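You operate a simulated robot arm through the tools that you are given. There is no shell and no other tool. Be economical: measure what you need, move in short steps, check, and stop when the job is done.

You run a simulated robot arm. Do the job below in one go: nothing can be reset, and whatever is moved stays where it is left.

Task
Put the grey block from the long blue table on the steel table.

It is judged by the outcome, as a careful person would: the job done as asked, and still so three seconds after it is handed in. It fails if anything else is knocked over, pushed out of place, dropped, spilled or broken.

Robot
A 7-joint arm with a two-finger parallel gripper, fixed in place. Base frame: the origin is at the foot of the arm, x ahead of it, y to its left, z up; the work surface is at about z = 0.8. Lengths are in m, angles in degrees, forces in N, time in s.
With the tool pointing down near the work surface it reaches from about 0.3 to 0.7 m from the base axis. Its first joint turns from -66.0 to 66.0 degrees. Payload 1.57 kg.
Tool frame: the origin (TCP) lies between the finger pads and is the grasp point; the fingertips stand 0.03 m ahead of it; z points along the fingers, y is the line along which they close. Largest opening 0.11 m; finger width 0.024, thickness 0.012; the body of the gripper, 0.048 by 0.112 m, starts 0.078 m behind the TCP.
Orientation is told as [roll, pitch, yaw] about the base's x, y, z axes, in that order, counted from this pose: with the fingers straight down and closing along the base's y, the tool's x points along the base's -x, its y along +y and its z along -z.

Tools
- The arm moves only by the tool nudge_tool. Its argument "deltas" is a list of rows, each a list of 2 entries, a list of its own where there are three numbers: the shift along the base's x, y, z in m, then the turn about the base's z in degrees. In form: [[[dx, dy, dz], yaw], ...]. A call has 1 to 10 rows; each row shifts and turns the commanded pose from where the row before left it. "jaw" is the opening, from 0 (shut) to 1 (fully open), set as the call begins (left out, the last holds). Each row takes 0.2 s and may step no farther than 0.05 m and 8.6 degrees from the row before; otherwise, or with a gripper value out of range, the whole call is refused. A pose out of reach is approached as far as the arm can. The call stops where the force on the tool passes 40 N (or 10 N more than at its start, if that is more) or the arm is blocked; 0.2 s more then pass. The fingers move at their own pace (about 0.108 m/s each) and stop on an object; they squeeze with about 36 N. The grip force told is the motor's: it shows also when the fingers shut on nothing. Time passes only in rows, and 0.2 s behind the last, so rows that do not move let the fingers close. The reply holds the time, the measured pose of the TCP, the force on the tool along the base axes, the opening and the grip force, in the units named above and with some noise, and new pictures: "pictures" is both (left out), scene, wrist or none.
- Cameras (640 x 400 px; columns grow to the right, rows downward): "scene" is fixed at [0.169, -0.4038, 1.407]; the picture's right is [0.62, -0.78, 0.00], its down [-0.56, -0.45, -0.70] and it looks along [0.55, 0.44, -0.71] (base axes); focal length 329 px, centre (320, 200). "wrist" rides on the gripper at [-0.036, 0, -0.08] in the tool frame; the picture's right is [0.00, -1.00, 0.00], its down [0.97, 0.00, -0.24] and it looks along [0.24, 0.00, 0.97] (tool axes); focal length 218 px, centre (320, 200). There is no depth. A picture from a camera that has moved, and an enlarged one, comes with that camera's place and axes in the base frame and with its lens. The place of the scene camera against the robot may be out by one fixed shift of up to 0.025 m in any direction.
- close_up(camera, box): a new picture of the part [left, top, right, bottom] of that camera's present view, enlarged. It takes no simulated time.
- close_job(): hands the job in; it is judged then, once.

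Go step by step. Nothing tells you positions but the pictures and the camera data: compare them with the known pose of the tool, close in by small moves and look again before you grip or let go. The budget is 90 turns and 170 pictures, counting those below and the enlarged ones. Unless the task says otherwise, let go and move clear before handing in, and close with one line.

The tools are called after ">>>" as name(argument=value, ...) on one line, values as JSON. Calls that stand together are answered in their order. nudge_tool: Moves the arm, as the interface text tells. Its arguments: {"type":"object","properties":{"deltas":{"type":"array","items":{"type":"array"}},"jaw":{"type":"number"},"pictures":{"type":"string","enum":["both","scene","wrist","none"]}},"required":["deltas"]} The other tools are called the same way: close_up (camera, box) takes an enlarged picture of a part of a camera's view; close_job () hands the job in.

At the start:

```text
time_s: 0.0
eef_pos: [0.4004, -0.0679, 1.0663]
orientation: [0.0, 0.0, 0.0]
ft_force: [0.5, 0.7, 0.8]
gripper_width: 0.1099
gripper_force: 0.0
```

scene: 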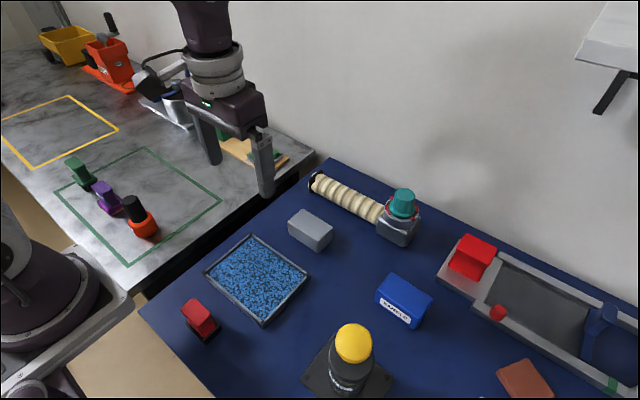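
wrist: 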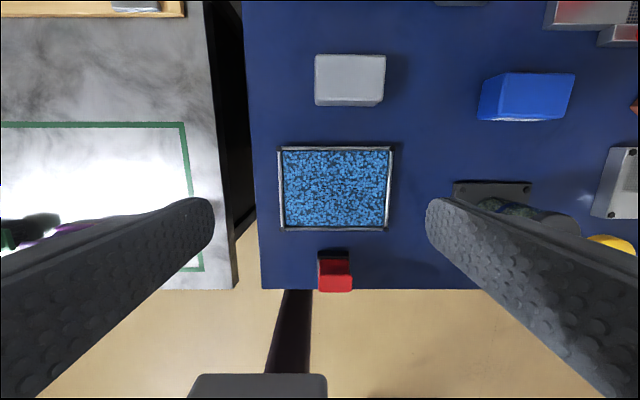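

The grey block lies on the blue table near x 0.52, y -0.11. The table to the left should be the steel one, so I'll look closer at both tables before moving.

>>> close_up(camera="scene", box=[0, 0, 320, 200])

>>> close_up(camera="scene", box=[0, 100, 320, 300])

>>> close_up(camera="scene", box=[260, 150, 460, 275])

```text
2.00 times, centred on (160, 100) of scene
camera zoom: at [0.169, -0.4038, 1.407], right [0.62, -0.78, 0.0], down [-0.56, -0.45, -0.7], along [0.55, 0.44, -0.71], focal length 659 px, centre (640, 400)
```

zoom: 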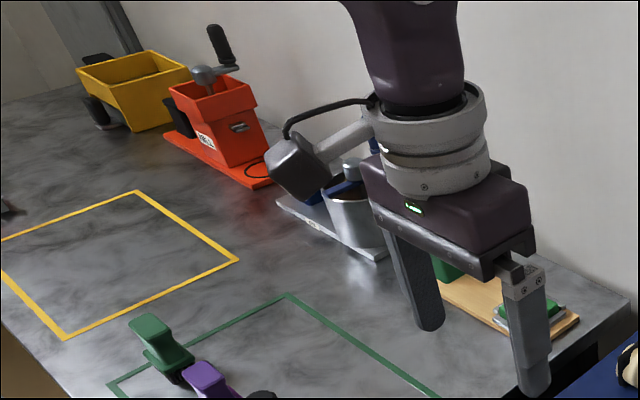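

```text
2.00 times, centred on (160, 200) of scene
camera zoom: at [0.169, -0.4038, 1.407], right [0.62, -0.78, 0.0], down [-0.56, -0.45, -0.7], along [0.55, 0.44, -0.71], focal length 659 px, centre (640, 200)
```

zoom: 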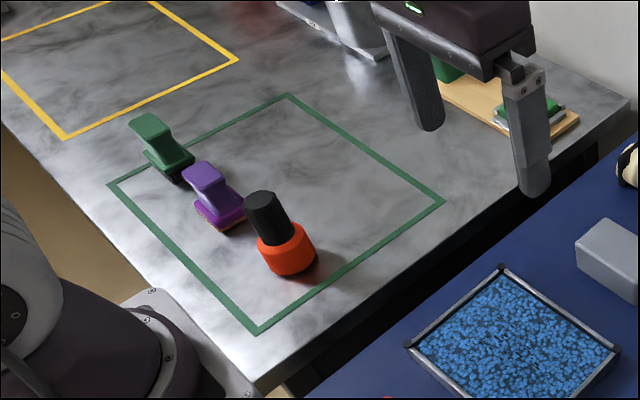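

```text
3.20 times, centred on (360, 212) of scene
camera zoom: at [0.169, -0.4038, 1.407], right [0.62, -0.78, 0.0], down [-0.56, -0.45, -0.7], along [0.55, 0.44, -0.71], focal length 1054 px, centre (192, 160)
```

zoom: 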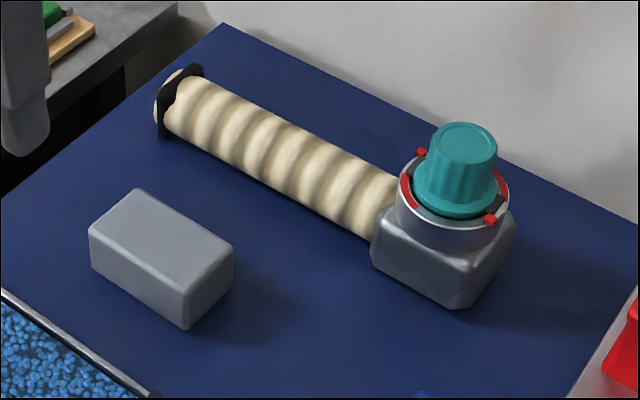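

The steel table is the one on the left, and it has clear space inside and around the green frame. I'll move over the block to measure it.

>>> nudge_tool(deltas=[[[0.04, -0.013, 0], 0], [[0.04, -0.013, 0], 0], [[0.04, -0.013, 0], 0]], jaw=1)

```text
time_s: 0.8
eef_pos: [0.5204, -0.1056, 1.0662]
orientation: [0.0, 0.0, 0.1]
ft_force: [0.5, -0.2, -0.4]
gripper_width: 0.1101
gripper_force: 0.1
camera wrist: at [0.5563, -0.1048, 1.1471], right [0.0, -1.0, 0.0], down [-0.97, 0.0, 0.24], along [-0.24, 0.0, -0.97], focal length 218 px, centre (320, 200)
```

scene: 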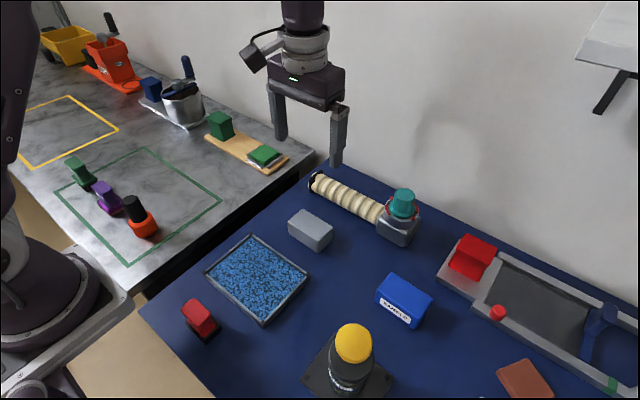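
wrist: 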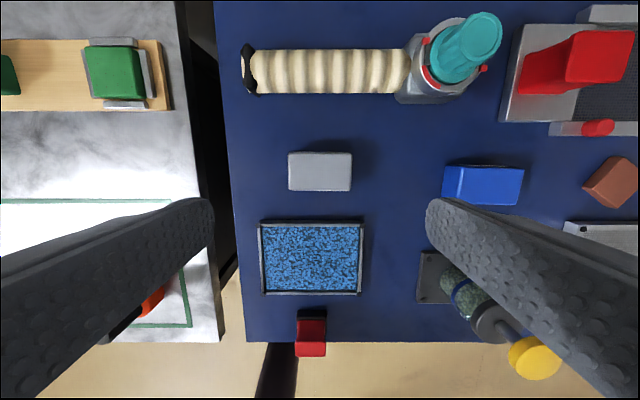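

The block is about 0.092 (y) by 0.055 (x), with its top near z 0.837 and its centre at (0.521, -0.105). I'll turn the gripper 90° to close across the short side and come down partway.

>>> nudge_tool(deltas=[[[0, 0, -0.01], 8.5], [[0, 0, -0.01], 8.5], [[0, 0, -0.01], 8.5], [[0, 0, -0.01], 8.5], [[0, 0, -0.01], 8.5], [[0, 0, -0.01], 8.5], [[0, 0, -0.01], 8.5], [[0, 0, -0.01], 8.5], [[0, 0, -0.01], 8.5], [[0, 0, -0.01], 8.5]], pictures="none")

>>> nudge_tool(deltas=[[[0, 0, 0], 5], [[0, 0, 0], 0]])

```text
time_s: 3.0
eef_pos: [0.5202, -0.1057, 0.967]
orientation: [0.0, 0.1, 85.1]
ft_force: [-0.5, -0.3, 0.3]
gripper_width: 0.1099
gripper_force: 0.0
```

```text
time_s: 3.6
eef_pos: [0.5196, -0.1051, 0.9673]
orientation: [0.0, 0.0, 90.1]
ft_force: [0.4, 0.3, 0.2]
gripper_width: 0.11
gripper_force: 0.1
camera wrist: at [0.5209, -0.0693, 1.047], right [1.0, 0.0, 0.0], down [0.0, -0.97, 0.24], along [0.0, -0.24, -0.97], focal length 218 px, centre (320, 200)
```

scene: 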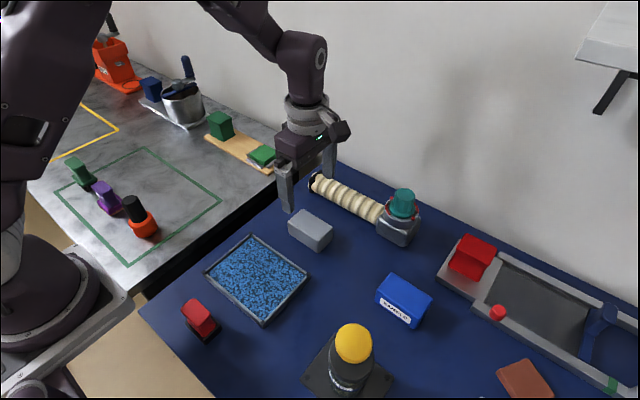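
wrist: 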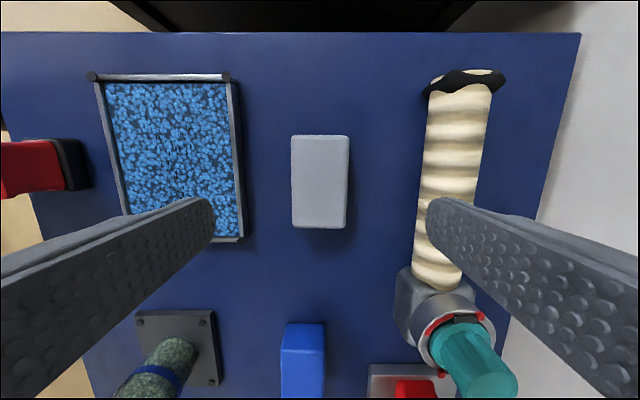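

The block is centred between the fingers. I'll go down to just above grasp height and check.

>>> nudge_tool(deltas=[[[0, 0, -0.03], 0], [[0, 0, -0.03], 0], [[0, 0, -0.025], 0], [[0, 0, -0.02], 0]])

>>> close_up(camera="scene", box=[240, 150, 400, 250])

```text
time_s: 4.6
eef_pos: [0.5205, -0.1054, 0.8616]
orientation: [0.0, 0.0, 90.1]
ft_force: [0.3, 0.5, -0.6]
gripper_width: 0.1102
gripper_force: 0.1
camera wrist: at [0.521, -0.0692, 0.9421], right [1.0, 0.0, 0.0], down [0.0, -0.97, 0.24], along [0.0, -0.24, -0.97], focal length 218 px, centre (320, 200)
```

scene: 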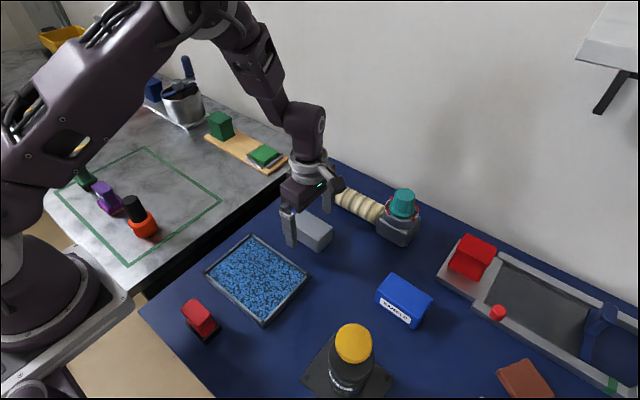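
wrist: 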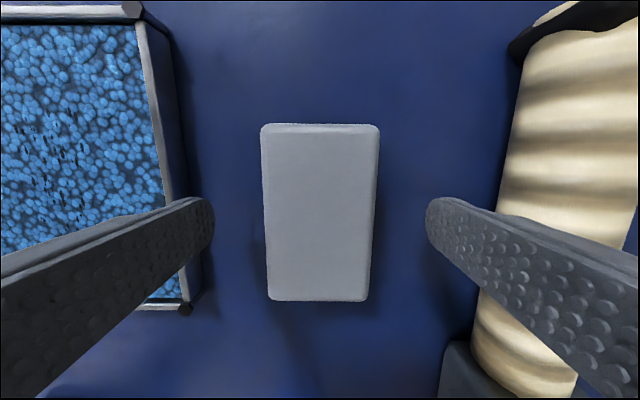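

```text
4.00 times, centred on (320, 200) of scene
camera zoom: at [0.169, -0.4038, 1.407], right [0.62, -0.78, 0.0], down [-0.56, -0.45, -0.7], along [0.55, 0.44, -0.71], focal length 1317 px, centre (320, 200)
```

zoom: 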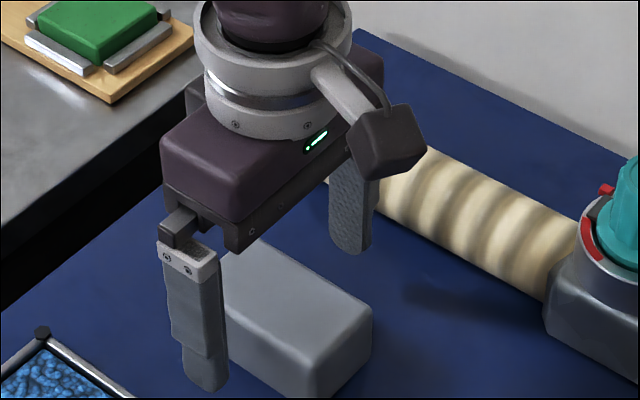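

The block top is confirmed near 0.837. I'll lower to about 0.837 and close.

>>> nudge_tool(deltas=[[[0, 0, -0.012], 0], [[0, 0, -0.012], 0], [[0, 0, 0], 0]], pictures="both")

>>> close_up(camera="scene", box=[240, 150, 400, 250])

```text
time_s: 5.4
eef_pos: [0.5195, -0.1055, 0.8374]
orientation: [-0.1, 0.0, 90.1]
ft_force: [0.1, 0.1, 1.1]
gripper_width: 0.1099
gripper_force: 0.0
camera wrist: at [0.52, -0.0695, 0.9185], right [1.0, 0.0, 0.0], down [0.0, -0.97, 0.24], along [0.0, -0.24, -0.97], focal length 218 px, centre (320, 200)
```

scene: 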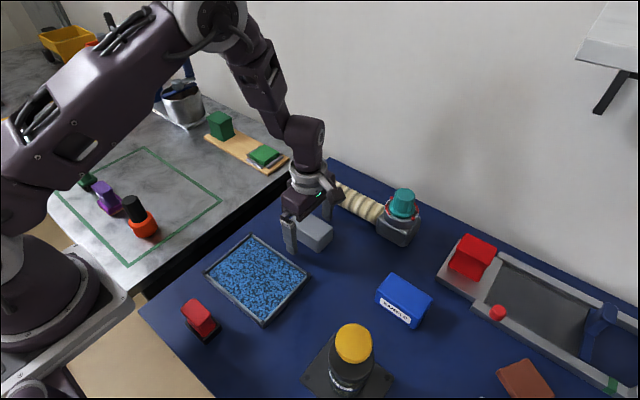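
wrist: 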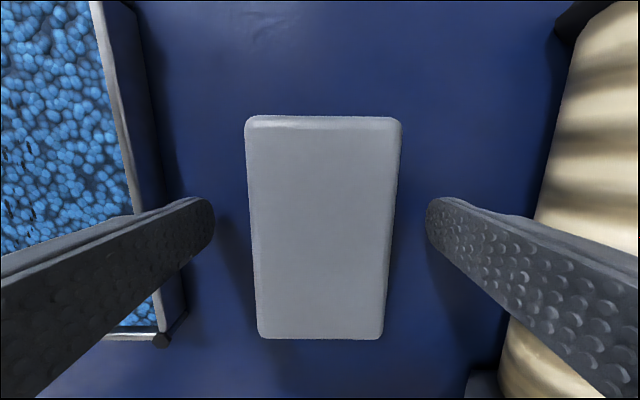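

```text
4.00 times, centred on (320, 200) of scene
camera zoom: at [0.169, -0.4038, 1.407], right [0.62, -0.78, 0.0], down [-0.56, -0.45, -0.7], along [0.55, 0.44, -0.71], focal length 1317 px, centre (320, 200)
```

zoom: 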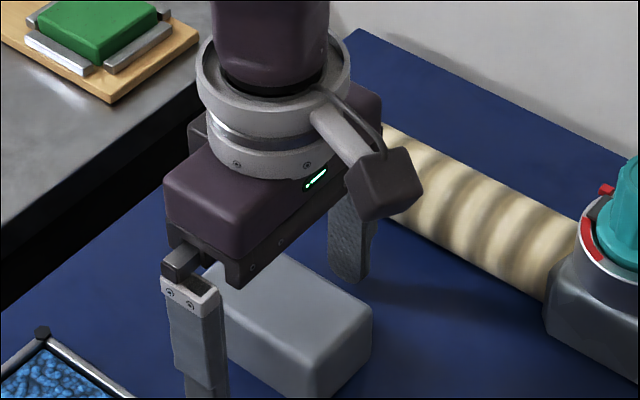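

The fingers straddle the block with room on both sides, so I'll close.

>>> nudge_tool(deltas=[[[0, 0, -0.002], 0], [[0, 0, 0], 0], [[0, 0, 0], 0], [[0, 0, 0], 0]], jaw=0, pictures="wrist")

>>> nudge_tool(deltas=[[[0, 0, 0.02], 0], [[0, 0, 0.03], 0], [[0, 0, 0.04], 0], [[0, 0, 0.04], 0]])

```text
time_s: 6.4
eef_pos: [0.5196, -0.105, 0.8361]
orientation: [0.0, 0.0, 89.9]
ft_force: [1.0, 0.0, 1.0]
gripper_width: 0.0536
gripper_force: 36.3
camera wrist: at [0.5207, -0.0694, 0.9169], right [1.0, 0.0, 0.0], down [0.0, -0.97, 0.24], along [0.0, -0.24, -0.97], focal length 218 px, centre (320, 200)
```

wrist: 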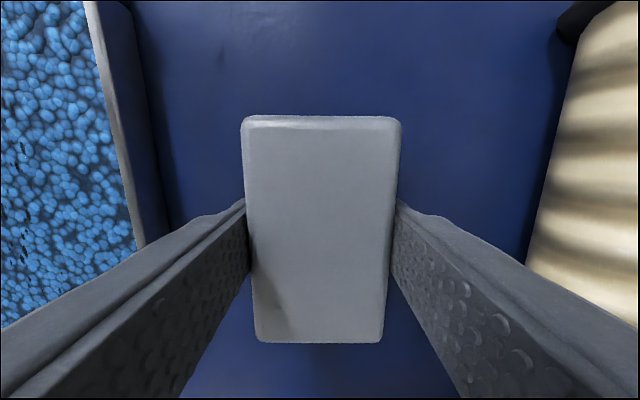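

```text
time_s: 7.4
eef_pos: [0.5222, -0.1064, 0.9665]
orientation: [0.0, 0.1, 90.1]
ft_force: [0.6, 0.2, -2.0]
gripper_width: 0.0537
gripper_force: 35.9
camera wrist: at [0.5224, -0.0707, 1.0474], right [1.0, 0.0, 0.0], down [0.0, -0.97, 0.24], along [0.0, -0.24, -0.97], focal length 218 px, centre (320, 200)
```

scene: 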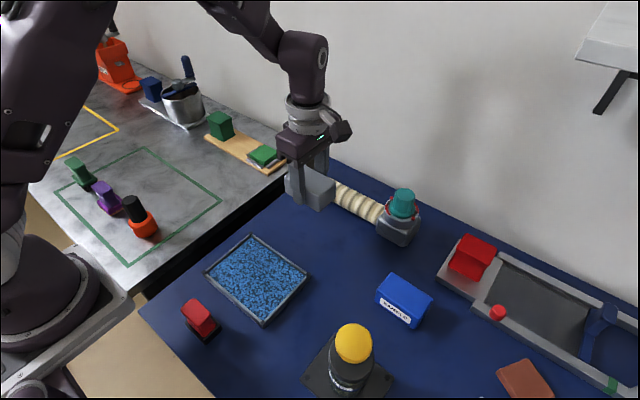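
wrist: 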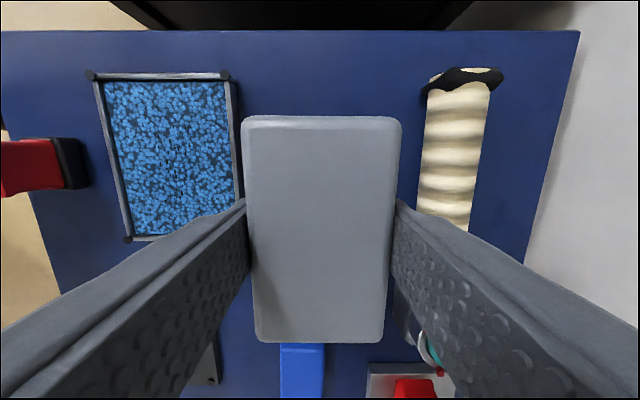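

The grip holds. I'll raise it and carry it left over the steel table.

>>> nudge_tool(deltas=[[[0, 0, 0.04], 0], [[0, 0.02, 0.03], 0], [[0, 0.04, 0], 0], [[0, 0.04, 0], 0], [[0, 0.04, 0], 0], [[0, 0.04, 0], 0], [[0, 0.04, 0], 0], [[0, 0.03, 0], 0], [[0, 0.02, 0], 0], [[0, 0, 0], 0]])

```text
time_s: 9.6
eef_pos: [0.519, 0.1632, 1.0384]
orientation: [0.0, 0.0, 89.9]
ft_force: [0.4, -0.9, -1.5]
gripper_width: 0.0536
gripper_force: 36.0
camera wrist: at [0.5198, 0.1994, 1.1187], right [1.0, 0.0, 0.0], down [0.0, -0.97, 0.24], along [0.0, -0.24, -0.97], focal length 218 px, centre (320, 200)
```

scene: 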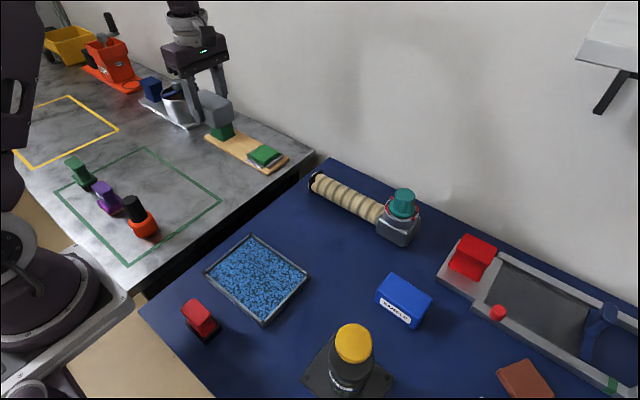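
wrist: 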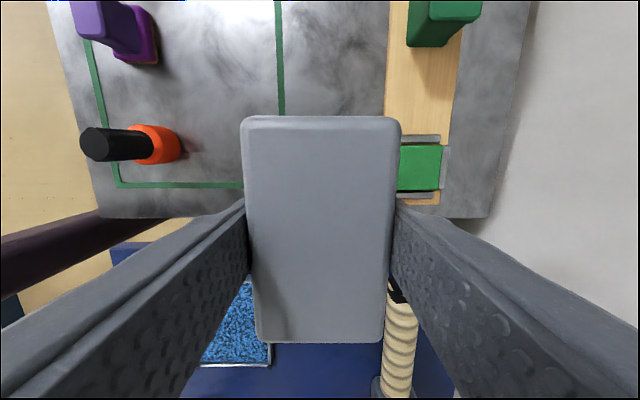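

The clear strip between the green frame (x≈0.467) and the wooden board (x≈0.61) fits the block. I'll go to about (0.539, 0.19) and lower partway.

>>> nudge_tool(deltas=[[[0.019, 0.027, 0], 0], [[0, 0, -0.04], 0], [[0, 0, -0.04], 0], [[0, 0, -0.03], 0], [[0, 0, 0], 0]])

>>> close_up(camera="scene", box=[120, 80, 320, 205])

```text
time_s: 10.8
eef_pos: [0.5385, 0.1899, 0.9253]
orientation: [0.0, 0.0, 90.0]
ft_force: [0.1, 0.2, -2.5]
gripper_width: 0.054
gripper_force: 35.9
camera wrist: at [0.5391, 0.2265, 1.005], right [1.0, 0.0, 0.0], down [0.0, -0.97, 0.24], along [0.0, -0.24, -0.97], focal length 218 px, centre (320, 200)
```

scene: 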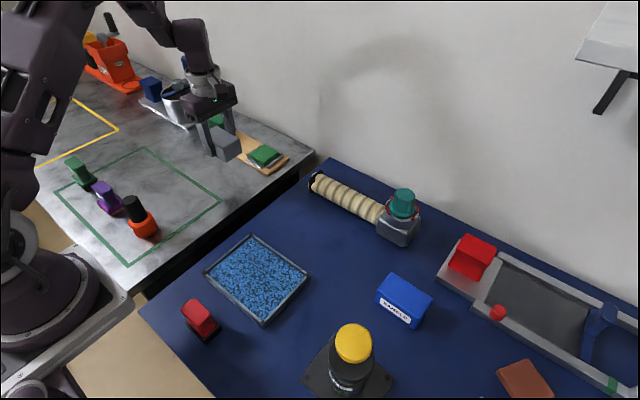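
wrist: 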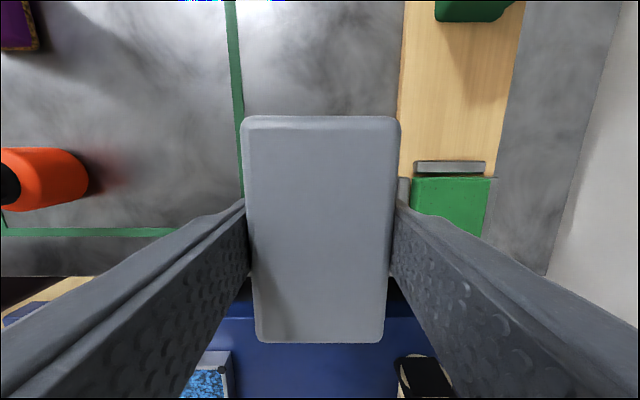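

```text
3.20 times, centred on (220, 142) of scene
camera zoom: at [0.1691, -0.4038, 1.407], right [0.62, -0.78, 0.0], down [-0.56, -0.45, -0.7], along [0.55, 0.44, -0.71], focal length 1054 px, centre (640, 384)
```

zoom: 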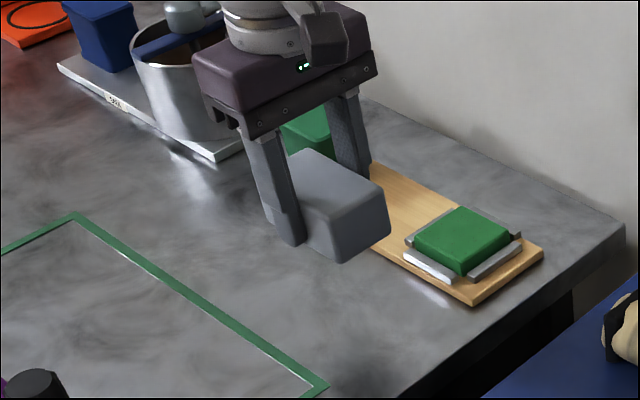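

The position is clear of the frame, board and table edge. I'll lower to just above contact.

>>> nudge_tool(deltas=[[[0, 0, -0.03], 0], [[0, 0, -0.03], 0], [[0, 0, -0.015], 0], [[0, 0, 0], 0]])

>>> close_up(camera="scene", box=[170, 100, 290, 175])

```text
time_s: 11.8
eef_pos: [0.5399, 0.19, 0.8523]
orientation: [0.1, 0.0, 89.9]
ft_force: [-0.6, 0.4, -2.1]
gripper_width: 0.0537
gripper_force: 36.1
camera wrist: at [0.5396, 0.227, 0.9319], right [1.0, 0.0, 0.0], down [0.0, -0.97, 0.24], along [0.0, -0.24, -0.97], focal length 218 px, centre (320, 200)
```

scene: 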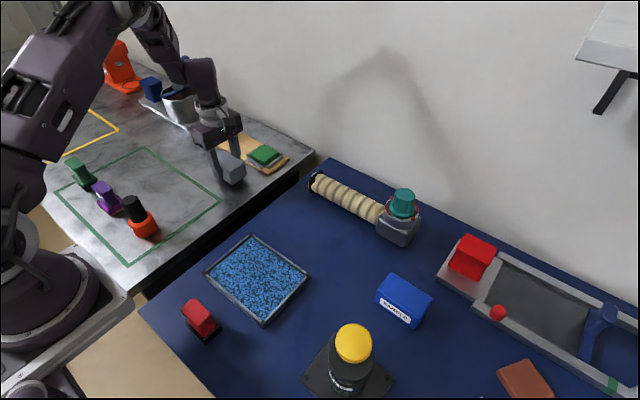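
wrist: 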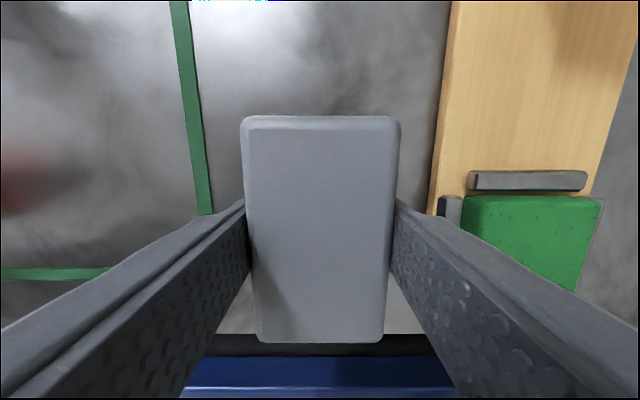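

```text
5.33 times, centred on (230, 138) of scene
camera zoom: at [0.1691, -0.4038, 1.407], right [0.62, -0.78, 0.0], down [-0.56, -0.45, -0.7], along [0.55, 0.44, -0.71], focal length 1756 px, centre (800, 533)
```

zoom: 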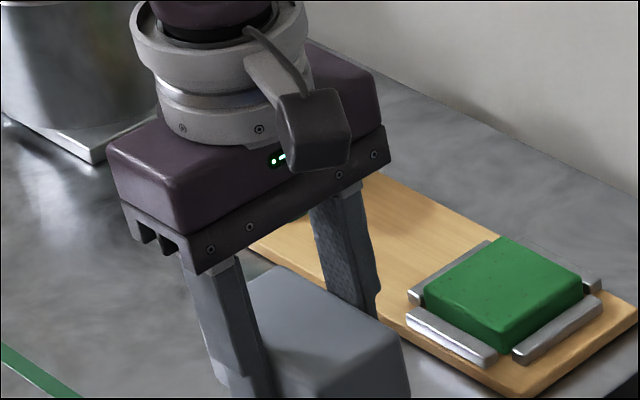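

All clear still; now small steps down, feeling for contact.

>>> nudge_tool(deltas=[[[0, 0, -0.005], 0], [[0, 0, -0.004], 0], [[0, 0, -0.003], 0]], pictures="none")

>>> nudge_tool(deltas=[[[0, 0, -0.002], 0], [[0, 0, 0], 0]], pictures="wrist")

>>> close_up(camera="scene", box=[170, 120, 290, 195])

```text
time_s: 12.6
eef_pos: [0.5394, 0.1901, 0.84]
orientation: [0.0, -0.1, 90.0]
ft_force: [0.0, 0.2, -1.5]
gripper_width: 0.0536
gripper_force: 36.2
```

```text
time_s: 13.2
eef_pos: [0.5389, 0.1911, 0.8361]
orientation: [0.0, 0.0, 90.0]
ft_force: [-0.7, -0.8, -2.1]
gripper_width: 0.0537
gripper_force: 36.6
camera wrist: at [0.5403, 0.2273, 0.9176], right [1.0, 0.0, 0.0], down [0.0, -0.97, 0.24], along [0.0, -0.24, -0.97], focal length 218 px, centre (320, 200)
```

wrist: 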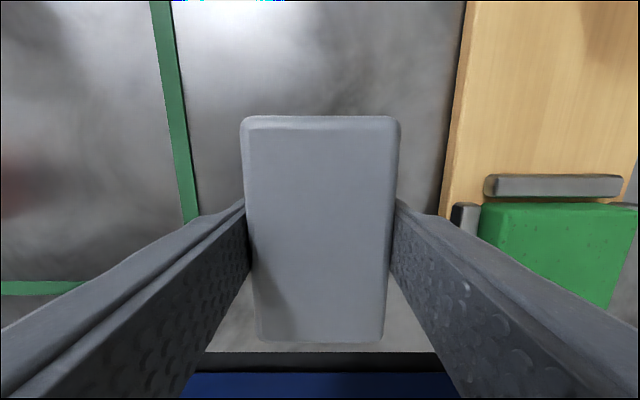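

```text
5.33 times, centred on (230, 158) of scene
camera zoom: at [0.1691, -0.4038, 1.407], right [0.62, -0.78, 0.0], down [-0.56, -0.45, -0.7], along [0.55, 0.44, -0.71], focal length 1756 px, centre (800, 427)
```

zoom: 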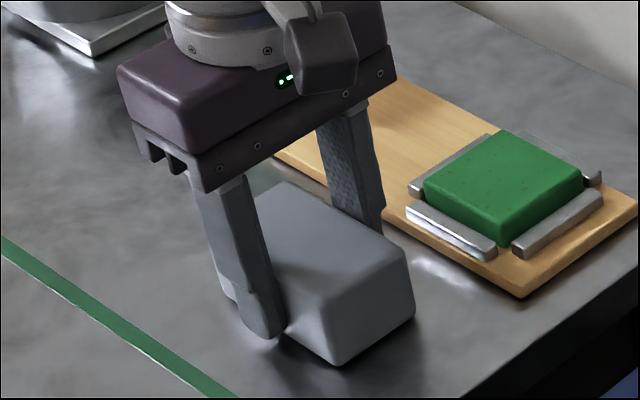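

There is no contact yet, so I'll keep going in 2 mm steps.

>>> nudge_tool(deltas=[[[0, 0, -0.002], 0], [[0, 0, 0], 0]], pictures="none")

>>> nudge_tool(deltas=[[[0, 0, -0.002], 0], [[0, 0, 0], 0]], pictures="none")

```text
time_s: 13.8
eef_pos: [0.5393, 0.1908, 0.8365]
orientation: [0.1, 0.0, 90.1]
ft_force: [-4.2, -0.7, 13.9]
gripper_width: 0.0535
gripper_force: 35.8
```

```text
time_s: 14.4
eef_pos: [0.5404, 0.1915, 0.8342]
orientation: [-0.2, -0.1, 90.1]
ft_force: [-3.8, -1.8, 35.0]
gripper_width: 0.0538
gripper_force: 36.0
```

The block is on the table, so I'll take the pressure off and then open partway, keeping the fingers clear of the board.

>>> nudge_tool(deltas=[[[0, 0, 0.003], 0], [[0, 0, 0], 0]], pictures="none")

>>> nudge_tool(deltas=[[[0, 0, 0], 0], [[0, 0, 0], 0], [[0, 0, 0], 0]], jaw=0.72)

```text
time_s: 15.0
eef_pos: [0.5375, 0.1909, 0.8353]
orientation: [0.1, 0.1, 90.1]
ft_force: [-0.1, -0.2, -1.2]
gripper_width: 0.0536
gripper_force: 36.0
```

```text
time_s: 15.8
eef_pos: [0.54, 0.1923, 0.8361]
orientation: [0.0, 0.1, 90.0]
ft_force: [0.4, -0.6, 0.5]
gripper_width: 0.0795
gripper_force: 0.0
camera wrist: at [0.5396, 0.2276, 0.9166], right [1.0, 0.0, 0.0], down [0.0, -0.97, 0.24], along [0.0, -0.24, -0.97], focal length 218 px, centre (320, 200)
```

scene: 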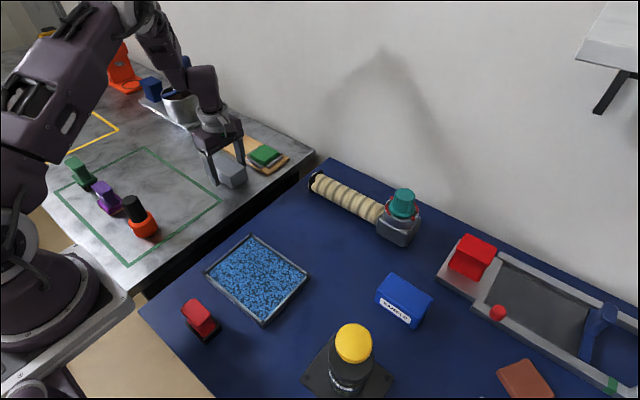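
wrist: 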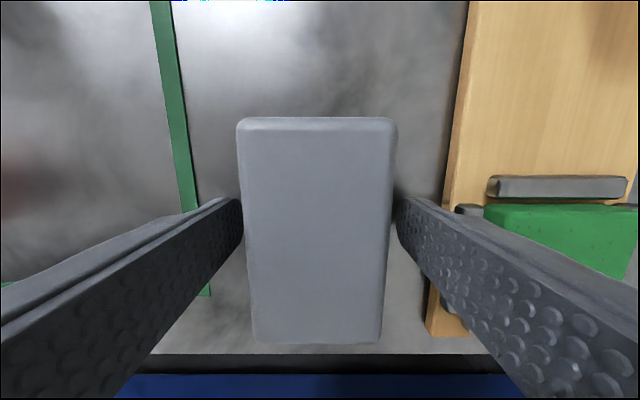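

The block is released and standing on the table. I'll lift straight up.

>>> nudge_tool(deltas=[[[0, 0, 0.02], 0], [[0, 0, 0.03], 0], [[0, 0, 0.04], 0], [[0, 0, 0.04], 0], [[0, 0, 0.04], 0], [[0, 0, 0], 0]])

>>> close_up(camera="scene", box=[130, 100, 330, 225])

```text
time_s: 17.2
eef_pos: [0.5404, 0.1918, 1.0051]
orientation: [0.0, 0.0, 90.1]
ft_force: [0.4, -0.1, -0.6]
gripper_width: 0.0794
gripper_force: 0.1
camera wrist: at [0.5403, 0.2284, 1.0872], right [1.0, 0.0, 0.0], down [0.0, -0.97, 0.24], along [0.0, -0.24, -0.97], focal length 218 px, centre (320, 200)
```

scene: 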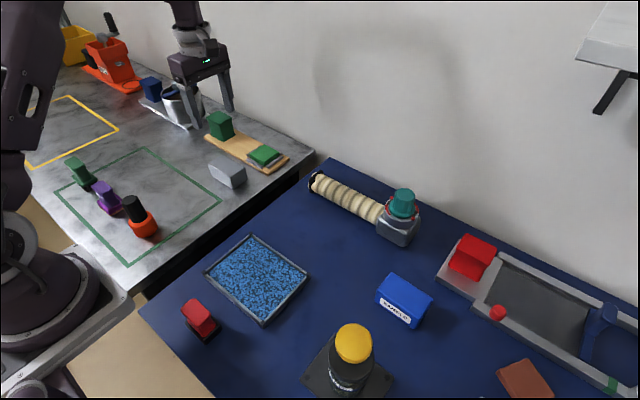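
wrist: 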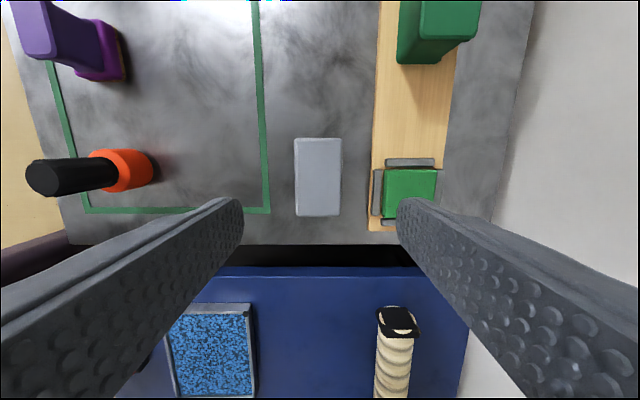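

```text
3.20 times, centred on (230, 162) of scene
camera zoom: at [0.169, -0.4038, 1.407], right [0.62, -0.78, 0.0], down [-0.56, -0.45, -0.7], along [0.55, 0.44, -0.71], focal length 1054 px, centre (608, 320)
```

zoom: 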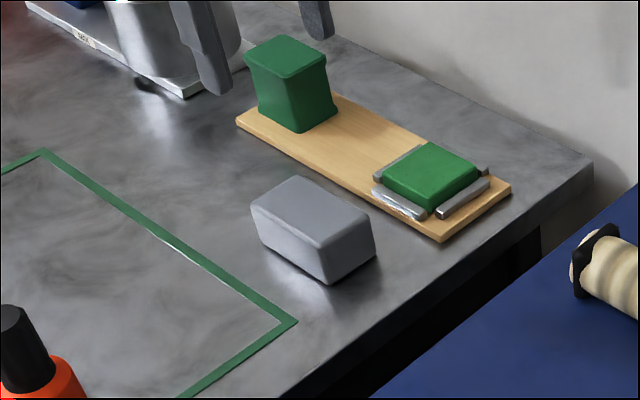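

The grey block stands flat on the steel table, nothing else has moved, and the gripper is clear, so I'm handing in.

>>> close_job()

```text
The job is handed in.
```

The grey block from the long blue table is now on the steel table, set down between the green frame and the wooden board, and nothing else was moved.
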